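You operate a simulated robot arm through the tools that you are given. There is no shell and no other tool. Be economical: measure what you need, move in short steps, check, and stop when the job is done.

The job below is to be done with a simulated two-armed robot. You get a single attempt, and the scene is never put back.

JOB
Pick up the yellow weight from the top of the teal bench with one hand, pass it to the other hand and put it on the bed of the tray dock.

Only the result counts: the job must be done as asked and must still hold three seconds after the hand-in. Knocking over, shifting, dropping, spilling or breaking anything else fails it.

ROBOT AND FRAMES
Two 7-joint arms with two-finger parallel grippers on one trunk, on a base that drives. Base frame: it is fixed to the floor where the robot stands at the start and does not move with it; the origin is under the middle of the robot, x ahead of it, y to its left, z up. Readings come in mm, degrees, newtons and seconds.
The left shoulder is at the start at [20, 170, 1203], the right one opposite. With the tool pointing down near the work surface each hand reaches from about 160 to 660 mm from the robot's upright axis, wherever it stands, measured 20 degrees to its own side. Places, roughly: bed of the tray dock (26x22 cm) [-1360, 3980, 840]. Payload 3.8 kg a hand.
The TCP of each hand is the grasp point between the finger pads, 30 mm short of the fingertips. In the tool frame z runs along the fingers and y along their closing line. Largest opening 110 mm; finger width 20, thickness 10; the body of the gripper, 48 by 112 mm, starts 55 mm behind the TCP.
Orientation is that of the tool frame in the base frame, as a unit quaternion [w, x, y, z]. With the fingers straight down and closing along the base's y, the tool's x points along the base's -x, its y along +y and its z along -z.

CONTROLS
- The arms move only by the tool play_rows. It takes "left_deltas", "right_deltas" or both (then of equal length, played together; a hand with none holds still); each is a list that holds one entry, the list of rows, each a list of 7 numbers: the turn, a rotation vector about the tool's x, y, z in degrees, then the shift along the tool's x, y, z in mm, then the gripper command, from -1 (fully open) to 1 (shut), values between in proportion. In form: [[[rx, ry, rz, tx, ty, tz, hand], ...]]. A call has 1 to 10 rows; each row shifts and turns the commanded pose from where the row before left it, along the tool's axes as they then stand. A row lasts 0.2 s, in which the tool goes at most 50 mm and 8.6 degrees; a call with a longer step from one row to the next is refused whole, and so is a gripper value outside its range. A pose out of reach is approached as far as the arm can. The call stops where the force on the tool passes 40 N (or 10 N more than at its start, if that is more) or the arm is blocked; 0.2 s more then pass. The fingers move at their own pace (about 72 mm/s each) and stop on an object; they squeeze with about 30 N. The grip force told is the motor's: it shows also when the fingers shut on nothing. Time passes only in rows, and 0.2 s behind the last, so rows that do not move let the fingers close. It gives the time, the measured TCP pose, the force on the tool (base axes), the opening and the grip force at its end, in the units of the frame above (readings bear some noise), with the torque about the TCP (base axes, N m) and any sound that the robot's microphone picked up.
- Cameras (640 x 400 px; columns grow to the right, rows downward): "scene" is now at [109.8, 3, 1356.9]; the picture's right is [0.04, -1.00, 0.00], its down [-0.55, -0.02, -0.84] and it looks along [0.84, 0.03, -0.55] (base axes); focal length 270 px, centre (320, 200). "left" rides on the left gripper at [72, -17, -103] in its tool frame; the picture's right is [0.23, 0.97, 0.00], its down [-0.76, 0.18, -0.62] and it looks along [-0.61, 0.14, 0.78] (tool axes); focal length 222 px, centre (320, 200). "right" rides on the right gripper at [72, 17, -103] in its tool frame; the picture's right is [-0.23, 0.97, 0.00], its down [-0.76, -0.18, -0.62] and it looks along [-0.61, -0.14, 0.78] (tool axes); focal length 222 px, centre (320, 200). There is no depth. A picture from a camera that has moved, and an enlarged one, comes with that camera's place and axes in the base frame and with its lens.
- snapshot(camera): a new picture of that camera. The clock stands still meanwhile.
- move_column(by): slides the trunk up (or, below 0, down) by that many mm; the arms and the scene camera ride with it, the base frame stays. It gives what a move gives, with no picture.
- base_move(legs): drives the robot by 1 to 6 legs, each [ahead, turn to the left] in mm and degrees, along the robot's own axes; the way and the turn of a leg run together, so that a leg with both is an arc; at most 1500 mm and 180 degrees a leg. The arms and the cameras ride along, it lands a little off, and it stops where it bumps. It gives what a move gives.
- aim_head(pan, tilt): turns the head with the scene camera to pan (to the left, within 80 degrees either way) and tilt (down, from -29 to 69), counted from straight ahead of the robot. It gives what a move gives.
- close_up(camera, box): a new picture of the part [left, top, right, bottom] of that camera's present view, enlarged. The clock stands still meanwhile.
- hand_in(): hands the job in; it is judged then, once.

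Go step by step. Nothing tells you exact positions but the pictures and the camera data: compare them with the known pose of the tool, close in by small moves and look again before you grip or let go. The budget is 120 turns and 92 pictures, counting those below and the enlarged ones. Unless the task says otherwise, let go and move clear before handing in, and close with one line.

The tools are called as name(argument=value, ...) on one line, values as JSON. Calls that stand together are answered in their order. play_rows: Moves the arms, as the interface text tells. Its arguments: {"type":"object","properties":{"left_deltas":{"type":"array","items":{"type":"array","items":{"type":"array","items":{"type":"number"}}}},"right_deltas":{"type":"array","items":{"type":"array","items":{"type":"array","items":{"type":"number"}}}}},"required":[]} The other tools are called the same way: move_column (by) slides the trunk up or down; base_move (legs) drives the base; aim_head (pan, tilt) turns the head that bears the scene camera; snapshot (camera) takes a picture; close_up (camera, box) takes an enlarged picture of a part of a camera's view; hand_in () hands the job in.

At the start:

```text
time: 0.0
left_ee_pos: [539.8, 200.3, 1136.8]
left_tool_rot: [-0.001, 0.0, 1.0, 0.0]
left_wrist_force: [0.4, 0.6, -0.4]
left_moment: [-0.01, 0.0, 0.01]
left_gripper_width: 110.2
left_finger_force: 0.1
right_ee_pos: [454.4, -226.1, 1106.2]
right_tool_rot: [-0.001, 0.0, 1.0, -0.001]
right_wrist_force: [0.0, 0.1, -0.5]
right_moment: [0.0, -0.01, 0.01]
right_gripper_width: 110.0
right_finger_force: 0.0
trunk travel left (down, up): [-300.0, 270.0]
robot x, y, heading: [0.2, -1.5, -0.2]
head pan, tilt: [2.1, 33.3]
```

scene: 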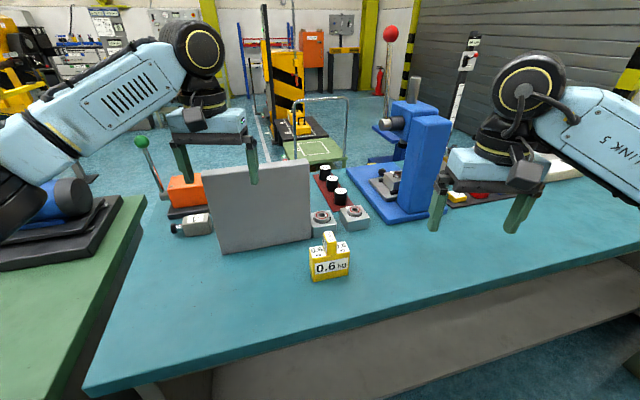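
right: 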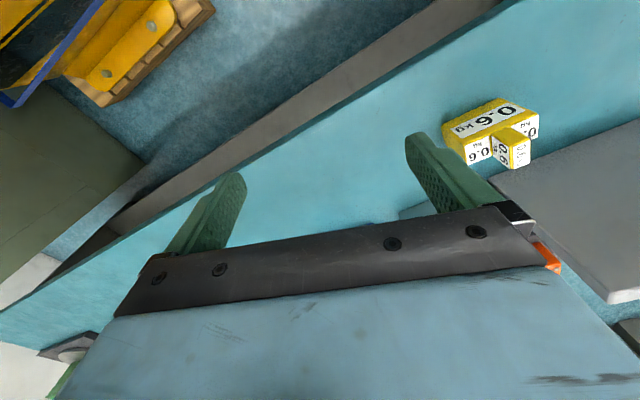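
left: 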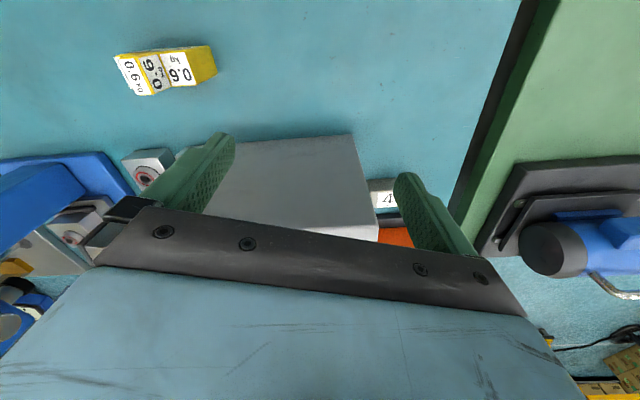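

The yellow 0.6 kg weight stands on the bench at roughly [563, -5, 890], in front of the grey plate. I'll enlarge the views to measure it.

close_up(camera="scene", box=[270, 210, 390, 285])

close_up(camera="left", box=[90, 20, 250, 120])

close_up(camera="right", box=[420, 80, 580, 180])

```text
5.33 times, centred on (330, 248) of scene
camera zoom: at [109.8, 3.0, 1356.9], right [0.04, -1.0, 0.0], down [-0.55, -0.02, -0.84], along [0.84, 0.03, -0.55], focal length 1440 px, centre (267, -53)
```

zoom: 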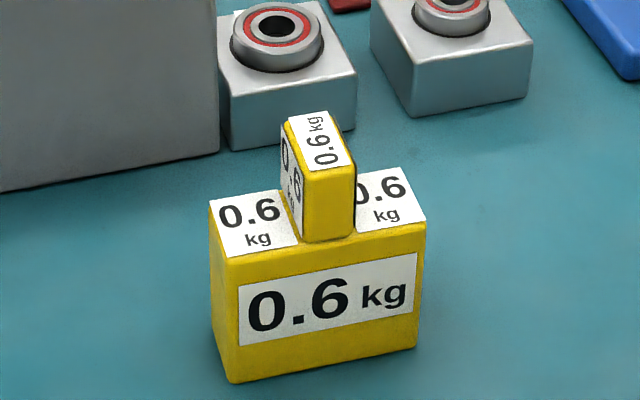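

```text
4.00 times, centred on (170, 70) of left
camera zoom: at [468.2, 181.4, 1239.6], right [-0.23, 0.97, 0.0], down [0.76, 0.18, 0.62], along [0.61, 0.14, -0.78], focal length 888 px, centre (920, 720)
```

zoom: 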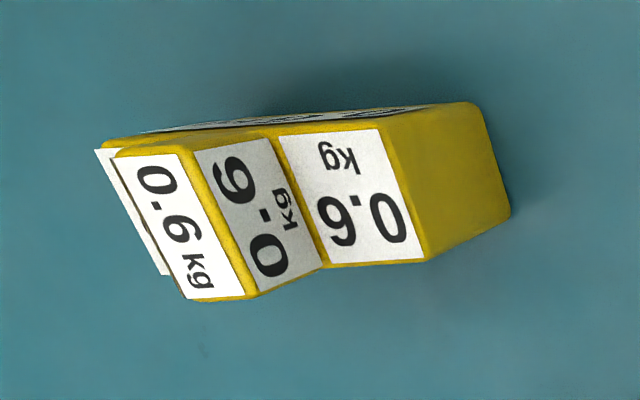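

```text
4.00 times, centred on (500, 130) of right
camera zoom: at [384.0, -207.6, 1209.8], right [0.23, 0.97, 0.0], down [0.76, -0.18, 0.62], along [0.61, -0.14, -0.78], focal length 888 px, centre (-400, 480)
```

zoom: 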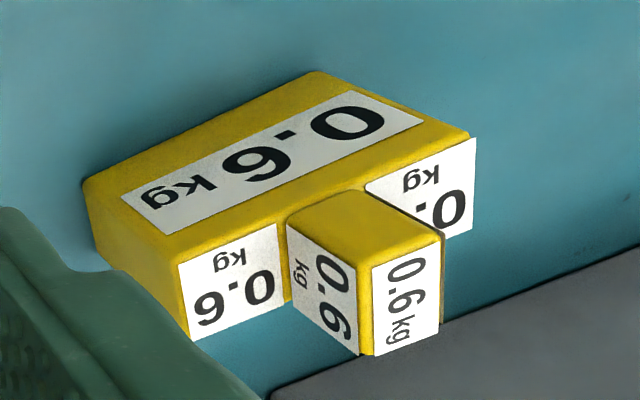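

The block measures about 84×40×73 mm, bench top z≈857, yawed ≈15°, centre ≈[558,-1], with a knob (21×33 mm) up to z≈970. The plan is for the left hand, tilted 55°, to grip the block by its ends from the front, and the right hand to then take the knob from above. First I orient the left hand.

play_rows(left_deltas=[[[0, 0, -7.65, 0, 0, 0, -1], [0, 0, -7.65, 0, 0, 0, -1], [0, -7.86, 0, 0, 0, 0, -1], [0, -7.86, 0, 0, 0, 0, -1], [0, -7.86, 0, 0, 0, 0, -1], [0, -7.86, 0, 0, 0, 0, -1], [0, -7.86, 0, 0, 0, 0, -1], [0, -7.86, 0, 0, 0, 0, -1], [0, -7.86, 0, 0, 0, 0, -1], [0, 0, 0, 0, 0, 0, -1]]])

```text
time: 2.2
left_ee_pos: [540.5, 200.5, 1136.3]
left_tool_rot: [0.458, -0.118, 0.879, 0.061]
left_wrist_force: [0.8, -0.3, -0.2]
left_moment: [0.0, 0.01, -0.01]
left_gripper_width: 110.2
left_finger_force: 0.0
right_ee_pos: [454.8, -225.4, 1104.6]
right_tool_rot: [0.0, 0.0, 1.0, 0.0]
right_wrist_force: [-0.5, 0.2, -0.1]
right_moment: [0.02, 0.0, 0.0]
right_gripper_width: 110.1
right_finger_force: 0.1
trunk travel left (down, up): [-300.0, 270.0]
robot x, y, heading: [0.5, -0.5, 0.0]
head pan, tilt: [2.1, 33.3]
```

The left hand is oriented as planned, so I now move it to a standoff in front of the weight.

play_rows(left_deltas=[[[0, 0, 0, 30, -28.4, -2.2, -1], [0, 0, 0, 30, -28.4, -2.2, -1], [0, 0, 0, 30, -28.4, -2.2, -1], [0, 0, 0, 30, -28.4, -2.2, -1], [0, 0, 0, 30, -28.4, -2.2, -1], [0, 0, 0, 30, -28.4, -2.2, -1], [0, 0, 0, 30, -28.4, -2.2, -1], [0, 0, 0, 0, 0, 0, -1]]])

snapshot(camera="scene")

snapshot(camera="left")

```text
time: 4.0
left_ee_pos: [465.1, -26.1, 970.9]
left_tool_rot: [0.458, -0.118, 0.879, 0.061]
left_wrist_force: [0.2, 0.9, -0.2]
left_moment: [0.02, 0.01, 0.03]
left_gripper_width: 109.9
left_finger_force: 0.1
right_ee_pos: [455.8, -224.8, 1106.5]
right_tool_rot: [0.0, 0.0, 1.0, 0.0]
right_wrist_force: [0.4, -0.2, 0.8]
right_moment: [0.0, 0.0, -0.01]
right_gripper_width: 110.1
right_finger_force: 0.1
trunk travel left (down, up): [-300.0, 270.0]
robot x, y, heading: [-0.4, -1.1, -0.1]
head pan, tilt: [2.1, 33.3]
```

```text
85 pictures are left
camera scene: at [110.0, 3.4, 1356.9], right [0.04, -1.0, 0.0], down [-0.55, -0.02, -0.84], along [0.84, 0.03, -0.55], focal length 270 px, centre (320, 200)
```

scene: 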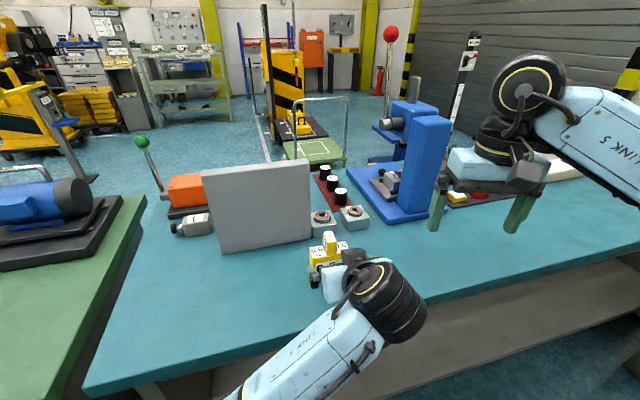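

```text
84 pictures are left
camera left: at [348.2, -78.5, 972.1], right [-0.38, 0.9, -0.19], down [-0.12, 0.15, 0.98], along [0.92, 0.4, 0.05], focal length 222 px, centre (320, 200)
```

left: 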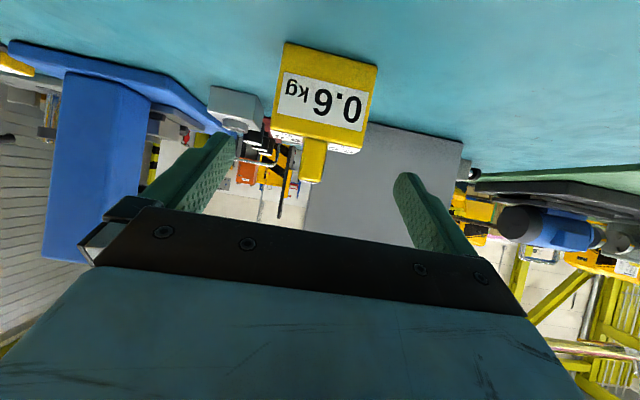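

The view confirms alignment: the weight's centre is at ≈[556,-3], on the tool axis, so I advance most of the way and check.

play_rows(left_deltas=[[[0, 0, 0, 0, -1, 30, -1], [0, 0, 0, 0, -1, 30, -1], [0, 0, 0, 0, 0, 20, -1], [0, 0, 0, 0, 0, 0, -1]]])

snapshot(camera="left")

close_up(camera="scene", box=[250, 200, 442, 320])

```text
time: 5.0
left_ee_pos: [528.2, -11.2, 927.2]
left_tool_rot: [0.457, -0.119, 0.879, 0.062]
left_wrist_force: [0.7, -0.3, 0.1]
left_moment: [-0.01, 0.03, 0.0]
left_gripper_width: 110.1
left_finger_force: 0.1
right_ee_pos: [455.2, -224.7, 1105.9]
right_tool_rot: [0.0, 0.0, 1.0, 0.0]
right_wrist_force: [-0.7, 0.5, -0.6]
right_moment: [-0.01, 0.02, -0.01]
right_gripper_width: 109.8
right_finger_force: 0.1
trunk travel left (down, up): [-300.0, 270.0]
robot x, y, heading: [-2.2, 2.2, -0.0]
head pan, tilt: [2.1, 33.3]
```

```text
83 pictures are left
camera left: at [411.3, -63.2, 926.7], right [-0.38, 0.9, -0.19], down [-0.12, 0.15, 0.98], along [0.92, 0.4, 0.05], focal length 222 px, centre (320, 200)
```

left: 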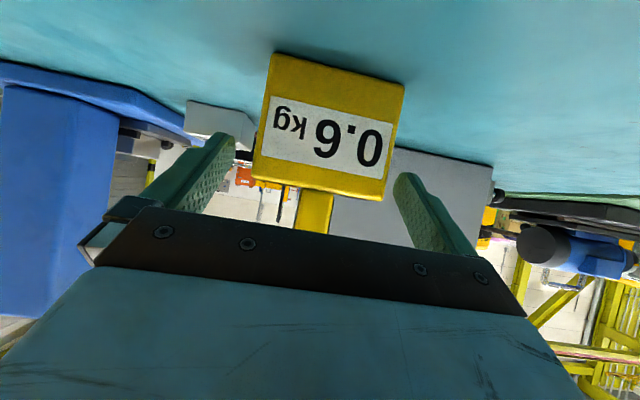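

```text
3.33 times, centred on (346, 260) of scene
camera zoom: at [109.7, 3.0, 1356.9], right [0.04, -1.0, 0.0], down [-0.55, -0.02, -0.84], along [0.84, 0.03, -0.55], focal length 900 px, centre (233, 0)
```

zoom: 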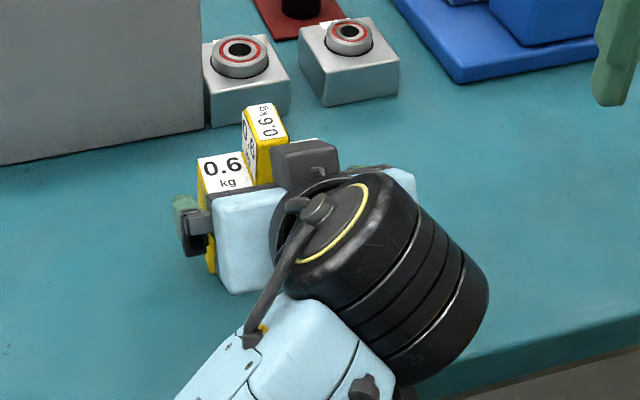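

The block sits between the fingers, about 3 mm off sideways. I correct that, advance the rest and close.

play_rows(left_deltas=[[[0, 0, 0, 0, -3, 17, -1], [0, 0, 0, 1, 0, 16, -1], [0, 0, 0, 0, 0, 0, 0.3], [0, 0, 0, 0, 0, 0, 1], [0, 0, 0, 0, 0, 0, 1], [0, 0, 0, 0, 0, 0, 1]]])

snapshot(camera="left")

```text
time: 6.4
left_ee_pos: [554.6, -6.4, 906.9]
left_tool_rot: [0.458, -0.118, 0.879, 0.062]
left_wrist_force: [1.4, 1.1, -0.3]
left_moment: [0.13, -0.12, 0.04]
left_gripper_width: 87.9
left_finger_force: 29.8
right_ee_pos: [454.7, -225.6, 1106.1]
right_tool_rot: [0.0, 0.0, 1.0, 0.001]
right_wrist_force: [-0.3, -0.5, -0.3]
right_moment: [-0.01, 0.0, -0.01]
right_gripper_width: 110.2
right_finger_force: 0.0
trunk travel left (down, up): [-300.0, 270.0]
robot x, y, heading: [-0.1, 1.5, -0.1]
head pan, tilt: [2.1, 33.3]
```

```text
81 pictures are left
camera left: at [437.8, -58.6, 907.1], right [-0.38, 0.9, -0.19], down [-0.12, 0.15, 0.98], along [0.92, 0.4, 0.05], focal length 222 px, centre (320, 200)
```

left: 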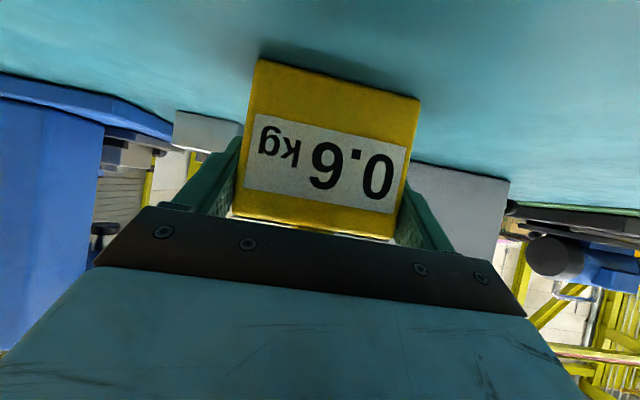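

The left hand grips the weight (87.9 mm, 30 N). I lift it straight up.

play_rows(left_deltas=[[[0, 0, 0, -8, 0, -6, 1], [0, 0, 0, -24, 0, -17, 1], [0, 0, 0, -32.8, 0, -23, 1], [0, 0, 0, -32.8, 0, -23, 1], [0, 0, 0, -32.8, 0, -23, 1], [0, 0, 0, -24, 0, -17, 1], [0, 0, 0, -8, 0, -6, 1], [0, 0, 0, 0, 0, 0, 1]]])

snapshot(camera="left")

snapshot(camera="right")

snapshot(camera="scene")

```text
time: 8.4
left_ee_pos: [566.0, 29.6, 1093.4]
left_tool_rot: [0.458, -0.13, 0.874, 0.1]
left_wrist_force: [0.1, -0.3, -6.4]
left_moment: [-0.04, 0.05, -0.02]
left_gripper_width: 87.9
left_finger_force: 29.7
right_ee_pos: [455.2, -225.0, 1105.9]
right_tool_rot: [0.0, 0.0, 1.0, -0.001]
right_wrist_force: [0.4, -0.2, -0.2]
right_moment: [0.02, -0.01, 0.01]
right_gripper_width: 110.0
right_finger_force: 0.1
trunk travel left (down, up): [-300.0, 270.0]
robot x, y, heading: [2.3, -0.8, -0.3]
head pan, tilt: [2.1, 33.3]
stopped in row 8 (left hand): the arm was blocked; the commanded pose is now the measured one
```

```text
80 pictures are left
camera left: at [452.8, -28.8, 1090.5], right [-0.43, 0.89, -0.13], down [-0.12, 0.09, 0.99], along [0.89, 0.45, 0.07], focal length 222 px, centre (320, 200)
```

left: 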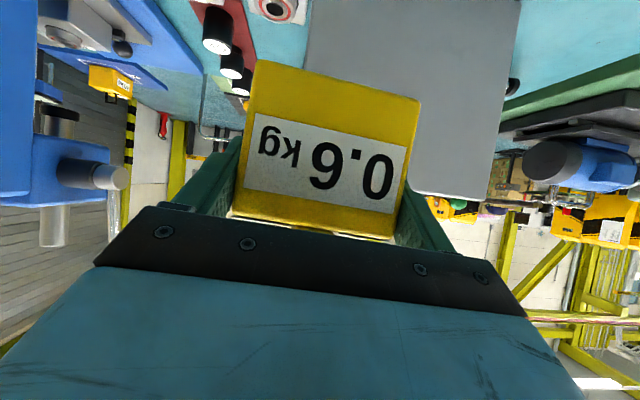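

```text
79 pictures are left
camera right: at [384.6, -207.4, 1209.6], right [0.23, 0.97, 0.0], down [0.76, -0.18, 0.62], along [0.61, -0.14, -0.78], focal length 222 px, centre (320, 200)
```

right: 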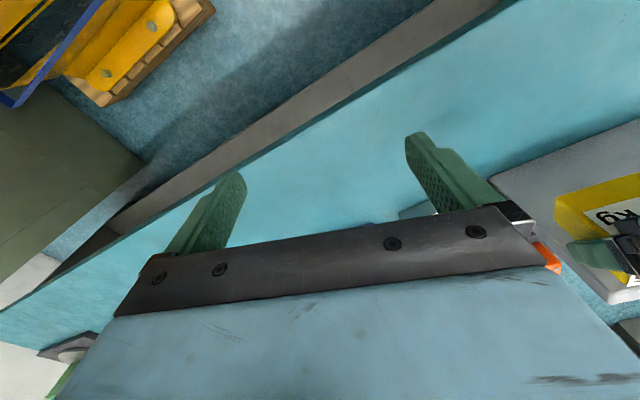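

```text
78 pictures are left
camera scene: at [110.5, 3.2, 1356.8], right [0.04, -1.0, 0.0], down [-0.55, -0.02, -0.84], along [0.83, 0.03, -0.55], focal length 270 px, centre (320, 200)
```

scene: 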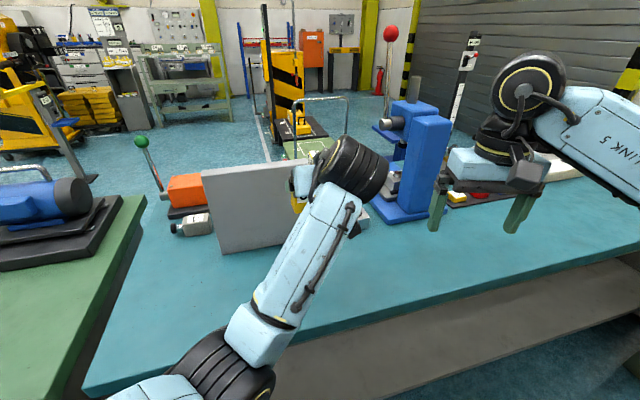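

The weight is lifted, but the left arm met a limit at the top and twisted a few degrees. I draw it back towards the robot and level it.

play_rows(left_deltas=[[[0, 0, -1.3, 10, 0, -11, 1], [0, 0, -1.3, 15, 0.6, -17, 1], [0, 0, -1.3, 15, 0.6, -17, 1], [0, 0, 0, 15, 0.6, -17, 1], [0, 0, 0, 7, 0.6, -6, 1], [0, 0, 0, 0, 0, 0, 1]]])

aim_head(pan=0, tilt=40)

snapshot(camera="scene")

```text
time: 10.0
left_ee_pos: [491.1, 37.8, 1059.8]
left_tool_rot: [0.463, -0.165, 0.861, 0.135]
left_wrist_force: [0.4, 0.2, -6.3]
left_moment: [-0.04, 0.05, -0.01]
left_gripper_width: 87.7
left_finger_force: 30.4
right_ee_pos: [455.3, -225.9, 1106.3]
right_tool_rot: [0.0, 0.0, 1.0, -0.001]
right_wrist_force: [-0.7, 0.2, -0.3]
right_moment: [0.01, 0.01, 0.01]
right_gripper_width: 110.3
right_finger_force: 0.1
trunk travel left (down, up): [-300.0, 270.0]
robot x, y, heading: [-3.0, 0.0, -0.0]
head pan, tilt: [2.1, 33.3]
stopped in row 6 (left hand): the arm was blocked; the commanded pose is now the measured one
```

```text
time: 10.7
left_ee_pos: [489.6, 38.0, 1060.6]
left_tool_rot: [0.464, -0.164, 0.86, 0.134]
left_wrist_force: [0.3, 0.2, -6.4]
left_moment: [0.02, 0.05, 0.03]
left_gripper_width: 88.1
left_finger_force: 29.9
right_ee_pos: [456.1, -224.7, 1106.1]
right_tool_rot: [0.0, 0.0, 1.0, 0.0]
right_wrist_force: [-0.4, -0.7, 0.1]
right_moment: [0.03, 0.02, -0.02]
right_gripper_width: 110.1
right_finger_force: 0.1
trunk travel left (down, up): [-300.0, 270.0]
robot x, y, heading: [-1.3, -5.7, -0.2]
head pan, tilt: [0.0, 40.0]
```

```text
77 pictures are left
camera scene: at [106.3, -0.3, 1346.7], right [0.0, -1.0, 0.0], down [-0.64, 0.0, -0.77], along [0.77, 0.0, -0.64], focal length 270 px, centre (320, 200)
```

scene: 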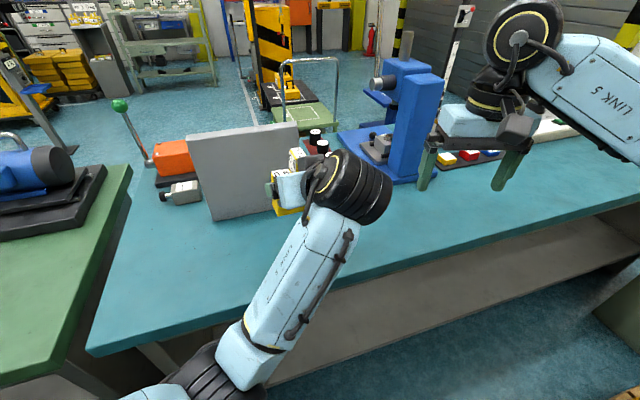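

The forward-left yaw puts the left wrist at its limit. I yaw the hand to the right, towards a more natural pose, and level it.

play_rows(left_deltas=[[[7.16, -0.66, 3.2, 0, 0, 0, 1], [7.16, -0.66, 3.2, 0, 0, 0, 1], [7.16, -0.66, 3.2, 0, 0, 0, 1], [7.16, -0.66, 3.2, 0, 0, 0, 1], [0, 0, 0, 0, 0, 0, 1]]])

```text
time: 11.9
left_ee_pos: [491.0, 36.3, 1060.8]
left_tool_rot: [0.492, 0.056, 0.868, -0.031]
left_wrist_force: [-1.1, -0.3, -5.4]
left_moment: [-0.03, 0.03, 0.03]
left_gripper_width: 87.8
left_finger_force: 30.3
right_ee_pos: [456.6, -226.1, 1105.0]
right_tool_rot: [0.0, 0.001, 1.0, 0.0]
right_wrist_force: [-0.8, -0.1, -0.2]
right_moment: [0.02, 0.0, -0.02]
right_gripper_width: 110.0
right_finger_force: 0.0
trunk travel left (down, up): [-300.0, 270.0]
robot x, y, heading: [0.2, 1.6, -0.1]
head pan, tilt: [0.0, 40.0]
```

Free now. I level the block's pitch by 4° and bring it to the midline.

play_rows(left_deltas=[[[0, 2, 0, -6, -12, -2, 1], [0, 2, 0, -7, -12, -2, 1], [0, 0, 0, -7, -12, -2, 1], [0, 0, 0, 0, 0, 0, 1]]])

snapshot(camera="scene")

snapshot(camera="right")

snapshot(camera="left")

```text
time: 12.9
left_ee_pos: [494.3, 9.9, 1069.2]
left_tool_rot: [0.457, 0.054, 0.888, -0.011]
left_wrist_force: [-0.6, 0.2, -6.3]
left_moment: [-0.02, 0.03, 0.03]
left_gripper_width: 87.8
left_finger_force: 29.6
right_ee_pos: [456.3, -225.7, 1106.3]
right_tool_rot: [0.0, 0.001, 1.0, 0.0]
right_wrist_force: [-0.3, -0.1, -0.7]
right_moment: [0.01, -0.01, -0.01]
right_gripper_width: 110.1
right_finger_force: 0.0
trunk travel left (down, up): [-300.0, 270.0]
robot x, y, heading: [-3.8, -0.5, -0.0]
head pan, tilt: [0.0, 40.0]
```

```text
76 pictures are left
camera scene: at [106.3, -0.3, 1346.7], right [0.0, -1.0, 0.0], down [-0.64, 0.0, -0.77], along [0.77, 0.0, -0.64], focal length 270 px, centre (320, 200)
```

scene: 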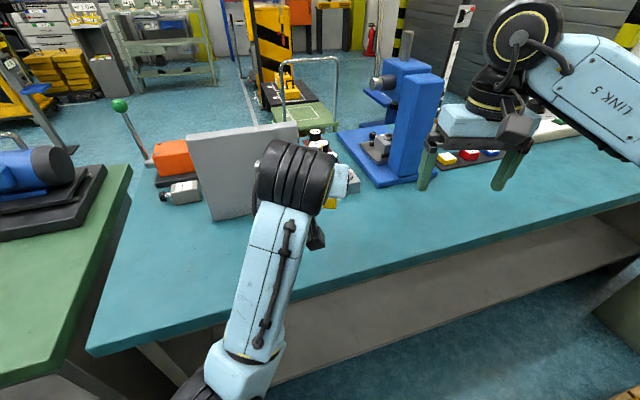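

```text
75 pictures are left
camera right: at [384.4, -207.6, 1209.7], right [0.23, 0.97, 0.0], down [0.76, -0.18, 0.62], along [0.61, -0.14, -0.78], focal length 222 px, centre (320, 200)
```

right: 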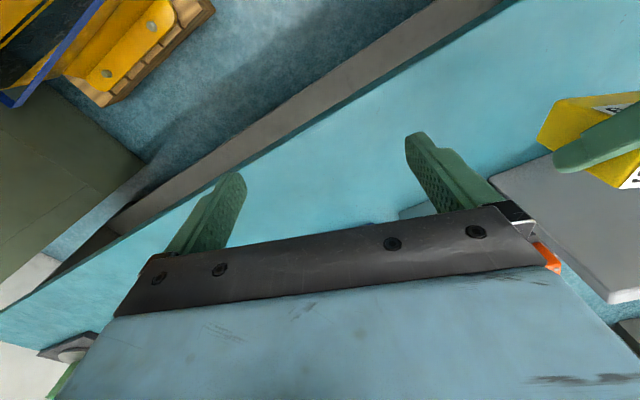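

```text
74 pictures are left
camera left: at [367.9, 5.8, 1070.4], right [-0.02, 0.99, -0.16], down [-0.05, 0.15, 0.99], along [1.0, 0.03, 0.04], focal length 222 px, centre (320, 200)
```

left: 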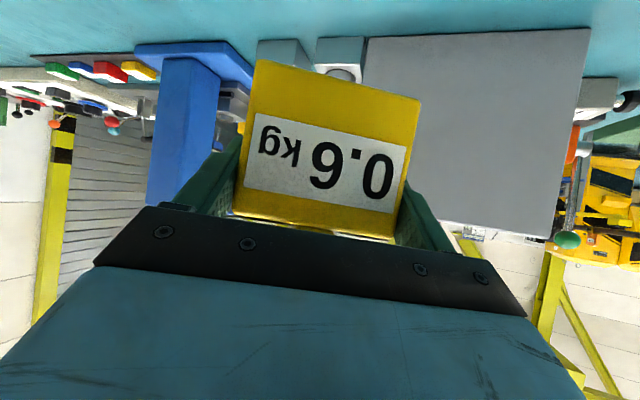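

The block is upright in the left hand, with the knob top estimated at [496, 8, 1132]. The right hand now rises and moves above it, leaving clearance.

play_rows(right_deltas=[[[0, 0, 3, 0, 0, -43, -1], [0, 0, 3.1, 0, 0, -43, -1], [0, 0, 0, 0, 0, -40, -1], [0, 0, 0, 0, 0, 0, -1]]])

play_rows(right_deltas=[[[0, 0, 0, -15, 38, 0, -1], [0, 0, 0, -15, 38, 0, -1], [0, 0, 0, -15, 38, 0, -1], [0, 0, 0, -10, 38, 0, -1], [0, 0, 0, -9, 38, 0, -1], [0, 0, 0, 0, 0, 0, -1]]])

snapshot(camera="right")

snapshot(camera="scene")

```text
time: 13.9
left_ee_pos: [496.0, 12.0, 1070.1]
left_tool_rot: [0.458, 0.055, 0.887, -0.011]
left_wrist_force: [0.3, 0.0, -6.5]
left_moment: [0.0, 0.05, 0.01]
left_gripper_width: 87.8
left_finger_force: 29.7
right_ee_pos: [456.5, -224.9, 1230.9]
right_tool_rot: [-0.001, 0.053, 0.999, 0.0]
right_wrist_force: [0.4, -0.3, -0.9]
right_moment: [-0.01, -0.01, 0.0]
right_gripper_width: 109.9
right_finger_force: 0.0
trunk travel left (down, up): [-300.0, 270.0]
robot x, y, heading: [2.4, -0.3, -0.2]
head pan, tilt: [0.0, 40.0]
```

```text
time: 15.3
left_ee_pos: [496.1, 10.0, 1071.1]
left_tool_rot: [0.458, 0.055, 0.887, -0.011]
left_wrist_force: [-0.6, 0.9, -6.1]
left_moment: [0.0, 0.04, 0.03]
left_gripper_width: 87.8
left_finger_force: 30.2
right_ee_pos: [539.4, -43.0, 1232.3]
right_tool_rot: [0.0, 0.054, 0.999, 0.0]
right_wrist_force: [-0.1, -0.9, 0.1]
right_moment: [0.03, -0.03, 0.02]
right_gripper_width: 109.9
right_finger_force: 0.0
trunk travel left (down, up): [-300.0, 270.0]
robot x, y, heading: [-2.1, 0.1, -0.1]
head pan, tilt: [0.0, 40.0]
```

```text
73 pictures are left
camera right: at [470.3, -19.1, 1335.8], right [0.33, 0.94, 0.0], down [0.74, -0.26, 0.62], along [0.59, -0.21, -0.78], focal length 222 px, centre (320, 200)
```

right: 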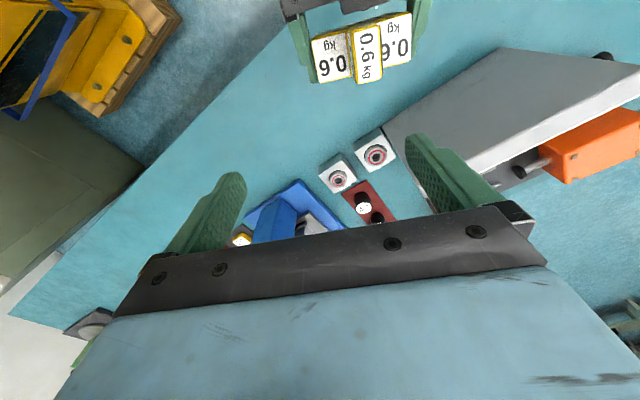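

```text
72 pictures are left
camera scene: at [106.3, -1.3, 1346.7], right [0.0, -1.0, 0.0], down [-0.64, 0.0, -0.77], along [0.77, 0.0, -0.64], focal length 270 px, centre (320, 200)
```

scene: 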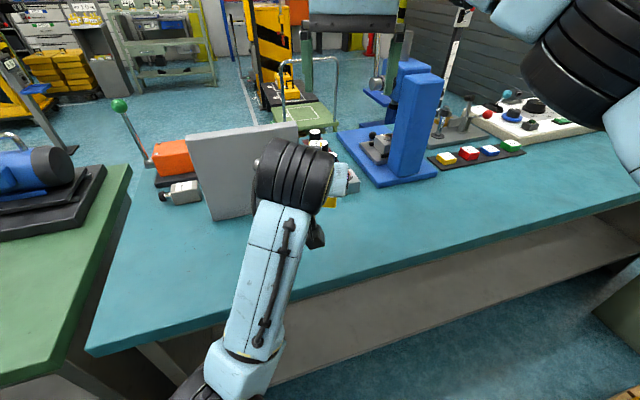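

The right camera confirms the knob top at ≈[498, 8, 1133]. I centre above it and come partly down.

play_rows(right_deltas=[[[0, 0, 0, 23, 23, 0, -1], [0, 0, 0, 23.5, 23, 0, -1], [0, 0, 0, 0, 0, 25, -1], [0, 0, 0, 0, 0, 25, -1], [0, 0, 0, 0, 0, 0, -1]]])

snapshot(camera="right")

snapshot(camera="scene")

```text
time: 16.5
left_ee_pos: [496.2, 12.4, 1071.4]
left_tool_rot: [0.459, 0.055, 0.887, -0.011]
left_wrist_force: [0.2, 0.3, -6.1]
left_moment: [0.01, 0.03, 0.0]
left_gripper_width: 87.8
left_finger_force: 30.5
right_ee_pos: [498.0, 7.0, 1181.8]
right_tool_rot: [-0.002, 0.053, 0.999, -0.001]
right_wrist_force: [0.7, -0.6, 0.5]
right_moment: [0.0, 0.02, -0.02]
right_gripper_width: 109.7
right_finger_force: 0.0
trunk travel left (down, up): [-300.0, 270.0]
robot x, y, heading: [0.7, -1.8, -0.3]
head pan, tilt: [0.0, 40.0]
```

```text
71 pictures are left
camera right: at [428.9, 33.1, 1285.3], right [0.33, 0.94, 0.0], down [0.74, -0.26, 0.62], along [0.59, -0.21, -0.78], focal length 222 px, centre (320, 200)
```

right: 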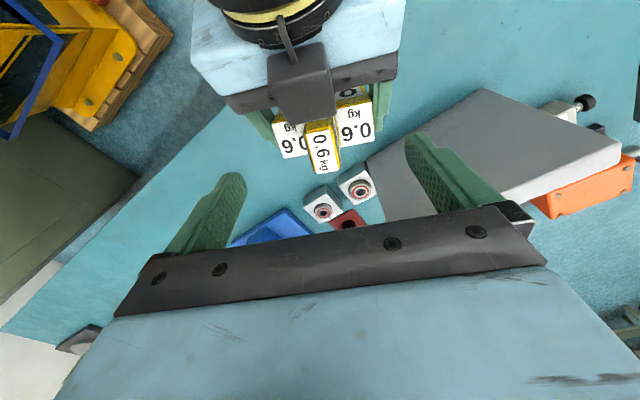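

```text
70 pictures are left
camera scene: at [106.3, -0.4, 1346.7], right [0.0, -1.0, 0.0], down [-0.64, 0.0, -0.77], along [0.77, 0.0, -0.64], focal length 270 px, centre (320, 200)
```

scene: 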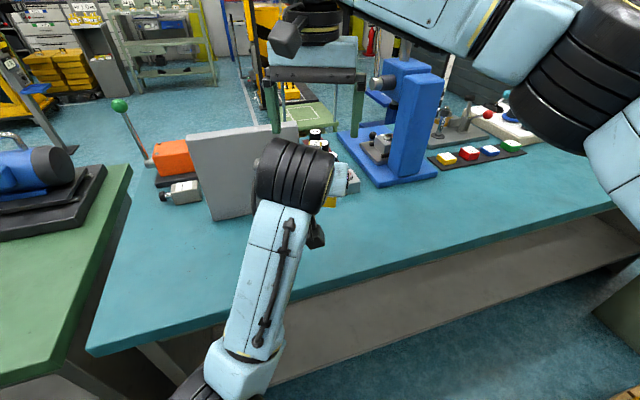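

The knob lies within 2–3 mm of the right hand's axis, and the left hand's top box is below the right palm's final height. I descend slowly to z≈1137.

play_rows(right_deltas=[[[0, 0, 0, -2.5, 1, 12, -1], [0, 0, 0, 0, 0, 12, -1], [0, 0, 0, 0, 0, 10, -1], [0, 0, 0, 0, 0, 10, -1], [0, 0, 0, 0, 0, 0, -1]]])

snapshot(camera="right")

snapshot(camera="scene")

snapshot(camera="left")

```text
time: 17.7
left_ee_pos: [496.5, 11.0, 1071.2]
left_tool_rot: [0.46, 0.055, 0.886, -0.012]
left_wrist_force: [0.3, -0.4, -5.8]
left_moment: [-0.03, 0.01, 0.0]
left_gripper_width: 87.9
left_finger_force: 30.0
right_ee_pos: [501.3, 9.6, 1136.6]
right_tool_rot: [0.001, 0.053, 0.999, 0.0]
right_wrist_force: [-0.2, -0.3, 0.3]
right_moment: [0.01, -0.01, -0.01]
right_gripper_width: 110.0
right_finger_force: 0.0
trunk travel left (down, up): [-300.0, 270.0]
robot x, y, heading: [-0.2, -0.8, 0.0]
head pan, tilt: [0.0, 40.0]
```

```text
69 pictures are left
camera right: at [431.5, 33.9, 1241.1], right [0.33, 0.94, 0.0], down [0.74, -0.26, 0.62], along [0.59, -0.21, -0.78], focal length 222 px, centre (320, 200)
```

right: 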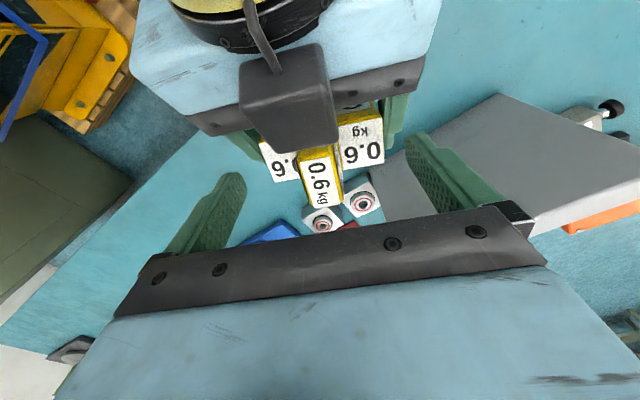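

```text
68 pictures are left
camera scene: at [106.3, -0.2, 1346.7], right [0.0, -1.0, 0.0], down [-0.64, 0.0, -0.77], along [0.77, 0.0, -0.64], focal length 270 px, centre (320, 200)
```

scene: 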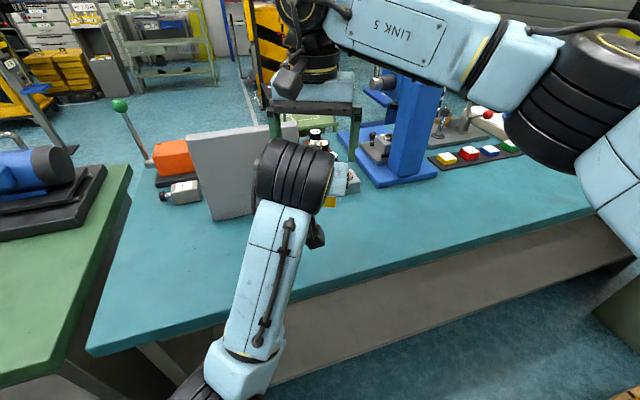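

```text
67 pictures are left
camera left: at [369.0, 6.4, 1072.4], right [-0.02, 0.99, -0.16], down [-0.05, 0.15, 0.99], along [1.0, 0.03, 0.05], focal length 222 px, centre (320, 200)
```

left: 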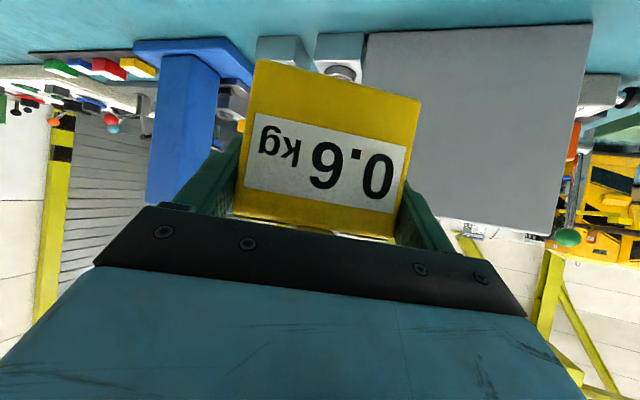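

The knob is between the right fingers, with the tips about 28 mm below its top and clear of the block. I close the right hand on it.

play_rows(right_deltas=[[[0, 0, 0, 2, 0, 1, -0.5], [0, 0, 0, 0, 0, 0, 0.2], [0, 0, 0, 0, 0, 0, 0.5], [0, 0, 0, 0, 0, 0, 0.7], [0, 0, 0, 0, 0, 0, 1], [0, 0, 0, 0, 0, 0, 1], [0, 0, 0, 0, 0, 0, 1]]])

snapshot(camera="right")

```text
time: 19.3
left_ee_pos: [495.9, 12.0, 1073.0]
left_tool_rot: [0.46, 0.056, 0.886, -0.012]
left_wrist_force: [-2.4, -7.0, -4.1]
left_moment: [-0.57, 0.2, 0.2]
left_gripper_width: 87.8
left_finger_force: 29.9
right_ee_pos: [499.6, 9.4, 1136.2]
right_tool_rot: [0.0, 0.053, 0.999, 0.001]
right_wrist_force: [1.7, 7.3, -0.3]
right_moment: [1.06, -0.23, -0.24]
right_gripper_width: 22.5
right_finger_force: 29.5
trunk travel left (down, up): [-300.0, 270.0]
robot x, y, heading: [0.0, -2.0, -0.0]
head pan, tilt: [0.0, 40.0]
```

```text
66 pictures are left
camera right: at [429.5, 34.4, 1240.5], right [0.33, 0.94, 0.0], down [0.74, -0.26, 0.62], along [0.59, -0.2, -0.78], focal length 222 px, centre (320, 200)
```

right: 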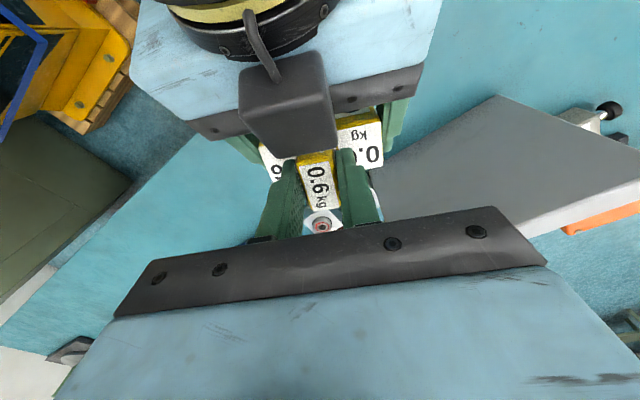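

The right hand holds the knob (22.5 mm, 30 N). Next I open the left hand without moving it.

play_rows(left_deltas=[[[0, 0, 0, 0, 0, 0, 0.6], [0, 0, 0, 0, 0, 0, 0.0], [0, 0, 0, 0, 0, 0, -1], [0, 0, 0, 0, 0, 0, -1], [0, 0, 0, 0, 0, 0, -1]]])

snapshot(camera="left")

```text
time: 20.5
left_ee_pos: [495.3, 10.9, 1072.6]
left_tool_rot: [0.46, 0.055, 0.886, -0.012]
left_wrist_force: [-0.2, -0.3, 0.7]
left_moment: [0.0, -0.01, -0.01]
left_gripper_width: 110.3
left_finger_force: 0.1
right_ee_pos: [498.2, 8.4, 1136.5]
right_tool_rot: [-0.001, 0.052, 0.999, 0.001]
right_wrist_force: [-0.7, 0.1, 0.0]
right_moment: [0.0, 0.02, 0.04]
right_gripper_width: 21.7
right_finger_force: 30.6
trunk travel left (down, up): [-300.0, 270.0]
robot x, y, heading: [0.7, -3.3, -0.2]
head pan, tilt: [0.0, 40.0]
```

```text
65 pictures are left
camera left: at [369.1, 6.4, 1072.7], right [-0.02, 0.99, -0.16], down [-0.05, 0.15, 0.99], along [1.0, 0.03, 0.05], focal length 222 px, centre (320, 200)
```

left: 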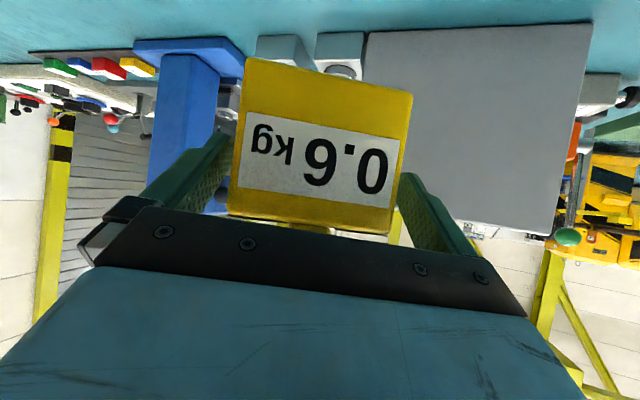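

The left hand is open, but the right wrist force doesn't show the weight yet. I wait a moment and check.

play_rows(right_deltas=[[[0, 0, 0, 0, 0, 0, 1], [0, 0, 0, 0, 0, 0, 1]]])

snapshot(camera="right")

snapshot(camera="left")

```text
time: 21.1
left_ee_pos: [496.2, 11.6, 1073.4]
left_tool_rot: [0.459, 0.056, 0.886, -0.012]
left_wrist_force: [0.5, 0.0, -0.1]
left_moment: [-0.03, -0.01, -0.02]
left_gripper_width: 109.9
left_finger_force: 0.0
right_ee_pos: [499.3, 9.0, 1136.4]
right_tool_rot: [0.0, 0.053, 0.999, 0.0]
right_wrist_force: [0.1, 0.4, -0.4]
right_moment: [-0.01, 0.0, -0.04]
right_gripper_width: 22.0
right_finger_force: 30.1
trunk travel left (down, up): [-300.0, 270.0]
robot x, y, heading: [-0.2, -1.6, -0.0]
head pan, tilt: [0.0, 40.0]
```

```text
64 pictures are left
camera right: at [429.6, 34.1, 1240.3], right [0.33, 0.94, 0.0], down [0.74, -0.26, 0.62], along [0.59, -0.21, -0.78], focal length 222 px, centre (320, 200)
```

right: 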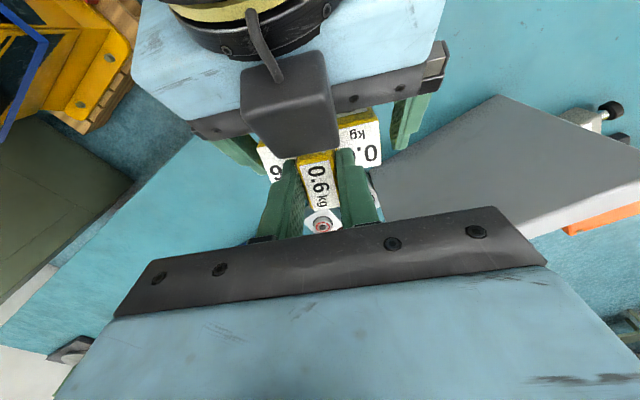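

```text
63 pictures are left
camera left: at [369.2, 6.4, 1072.8], right [-0.02, 0.99, -0.16], down [-0.05, 0.15, 0.99], along [1.0, 0.03, 0.05], focal length 222 px, centre (320, 200)
```

left: 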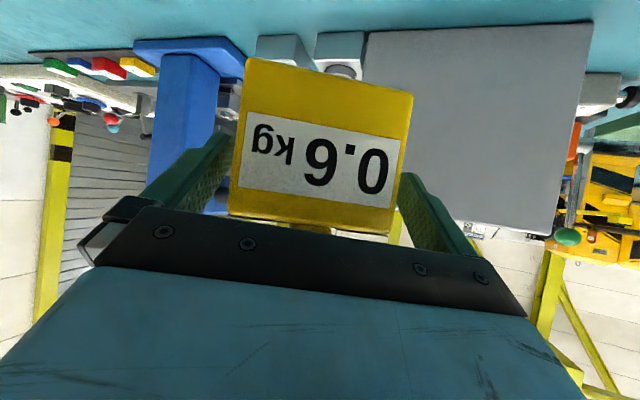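

The weight hangs steadily in the right hand and the left fingers are clear on both sides. I withdraw the left hand straight back and slightly down.

play_rows(left_deltas=[[[0, 0, 0, 7, 0, -7, -1], [0, 0, 0, 15, 0, -14, -1], [0, 0, 0, 18.6, 0, -17.4, -1], [0, 0, 0, 18.6, 0, -17.4, -1], [0, 0, 0, 18.6, 0, -17.4, -1], [0, 0, 0, 0, 0, 0, -1]]])

snapshot(camera="left")

snapshot(camera="scene")

```text
time: 22.5
left_ee_pos: [388.5, 14.3, 1057.4]
left_tool_rot: [0.463, 0.056, 0.884, -0.026]
left_wrist_force: [0.8, 0.0, -0.9]
left_moment: [0.01, -0.01, -0.03]
left_gripper_width: 109.9
left_finger_force: 0.0
right_ee_pos: [499.1, 9.3, 1136.0]
right_tool_rot: [0.0, 0.054, 0.999, 0.0]
right_wrist_force: [-0.4, 0.7, -0.8]
right_moment: [-0.03, -0.07, 0.04]
right_gripper_width: 22.1
right_finger_force: 30.0
trunk travel left (down, up): [-300.0, 270.0]
robot x, y, heading: [-0.2, -3.2, -0.3]
head pan, tilt: [0.0, 40.0]
```

```text
62 pictures are left
camera left: at [262.6, 11.0, 1057.5], right [-0.01, 0.98, -0.18], down [-0.05, 0.18, 0.98], along [1.0, 0.02, 0.05], focal length 222 px, centre (320, 200)
```

left: 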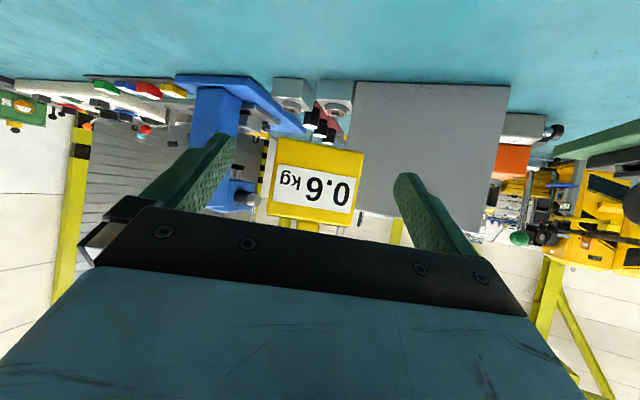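

```text
61 pictures are left
camera scene: at [106.7, -0.2, 1346.6], right [0.0, -1.0, 0.0], down [-0.64, 0.0, -0.77], along [0.77, 0.0, -0.64], focal length 270 px, centre (320, 200)
```

scene: 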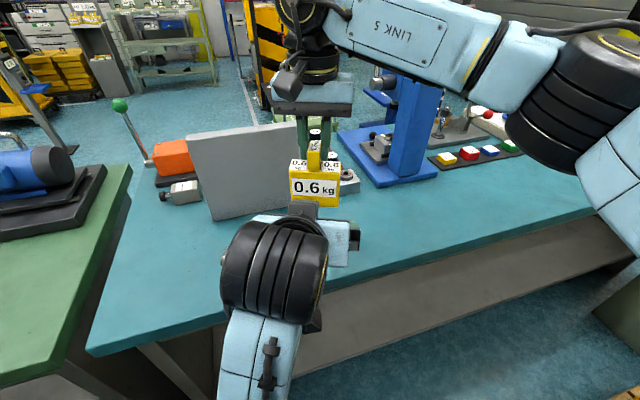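

The handover worked: the weight hangs from the right hand. I tuck both arms apart before driving and look around for the dock.

play_rows(left_deltas=[[[0, 0, 0, 0, 38, 0, -1], [0, 0, 0, 0, 38, 0, -1], [0, 0, 0, 0, 38, 0, -1], [0, 0, 0, 0, 38, 0, -1], [0, 8.5, 0, 0, 0, 0, -1], [0, 8.5, 0, 0, 0, 0, -1], [0, 8.5, 0, 0, 0, 0, -1], [0, 8.5, 0, 0, 0, 0, -1], [0, 8.5, 0, 0, 0, 0, -1], [0, 8.5, 0, 0, 0, 0, -1]]], right_deltas=[[[0, 0, 0, 0, 0, 0, 1], [0, 0, 0, 0, 0, 0, 1], [0, 0, 0, 10, -15, 0, 1], [0, 0, 0, 20, -25, 0, 1], [0, 0, 0, 20, -25, 0, 1], [0, 0, 0, 20, -25, 0, 1], [0, 0, 0, 20, -25, 0, 1], [0, 0, 0, 20, -25, 0, 1], [0, 0, 0, 10, -15, 0, 1], [0, 0, 0, 0, 0, 0, 1]]])

aim_head(pan=78, tilt=15)

snapshot(camera="scene")

aim_head(pan=20, tilt=45)

snapshot(camera="scene")

```text
time: 24.9
left_ee_pos: [498.3, 191.3, 899.5]
left_tool_rot: [0.026, 0.043, 0.998, 0.03]
left_wrist_force: [-0.3, -0.5, -0.9]
left_moment: [0.01, 0.0, -0.01]
left_gripper_width: 110.2
left_finger_force: 0.1
left hand out of reach, approached as far as the arm can: row 4, 6, 7, 8, 9, 10
right_ee_pos: [361.9, -133.9, 1136.4]
right_tool_rot: [-0.001, 0.053, 0.999, -0.001]
right_wrist_force: [0.3, -0.3, 0.2]
right_moment: [0.04, 0.02, 0.03]
right_gripper_width: 22.0
right_finger_force: 30.8
trunk travel left (down, up): [-300.0, 270.0]
robot x, y, heading: [2.4, 1.1, -0.0]
head pan, tilt: [0.0, 40.0]
stopped in row 10 (left hand): the arm was blocked; the commanded pose is now the measured one
```

```text
time: 26.4
left_ee_pos: [499.4, 191.5, 900.3]
left_tool_rot: [0.024, 0.043, 0.998, 0.029]
left_wrist_force: [-0.5, -0.9, 0.6]
left_moment: [-0.03, 0.0, 0.02]
left_gripper_width: 109.8
left_finger_force: 0.0
right_ee_pos: [362.3, -133.8, 1137.0]
right_tool_rot: [0.0, 0.053, 0.999, 0.0]
right_wrist_force: [-0.5, -0.6, -0.2]
right_moment: [0.01, -0.01, 0.0]
right_gripper_width: 21.9
right_finger_force: 30.0
trunk travel left (down, up): [-300.0, 270.0]
robot x, y, heading: [1.6, -2.5, 0.0]
head pan, tilt: [78.0, 15.0]
```

```text
60 pictures are left
camera scene: at [40.8, 91.0, 1386.2], right [0.98, -0.21, 0.0], down [-0.05, -0.25, -0.97], along [0.2, 0.94, -0.26], focal length 270 px, centre (320, 200)
```

scene: 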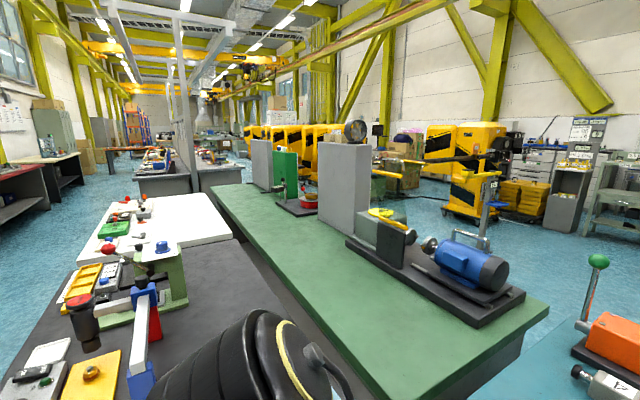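

```text
time: 27.7
left_ee_pos: [499.3, 190.5, 898.4]
left_tool_rot: [0.026, 0.041, 0.998, 0.03]
left_wrist_force: [0.1, 0.1, 0.1]
left_moment: [0.04, 0.0, -0.01]
left_gripper_width: 109.9
left_finger_force: 0.1
right_ee_pos: [363.0, -132.4, 1138.7]
right_tool_rot: [0.0, 0.053, 0.999, 0.0]
right_wrist_force: [0.2, 0.3, -0.4]
right_moment: [-0.02, -0.01, 0.01]
right_gripper_width: 21.9
right_finger_force: 30.7
trunk travel left (down, up): [-300.0, 270.0]
robot x, y, heading: [-0.2, -5.2, 0.1]
head pan, tilt: [20.0, 45.0]
```

```text
59 pictures are left
camera scene: at [97.7, 27.5, 1339.5], right [0.34, -0.94, 0.0], down [-0.66, -0.24, -0.71], along [0.66, 0.24, -0.71], focal length 270 px, centre (320, 200)
```

scene: 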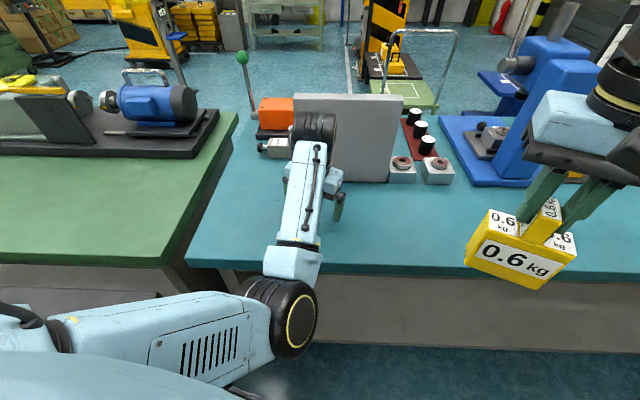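

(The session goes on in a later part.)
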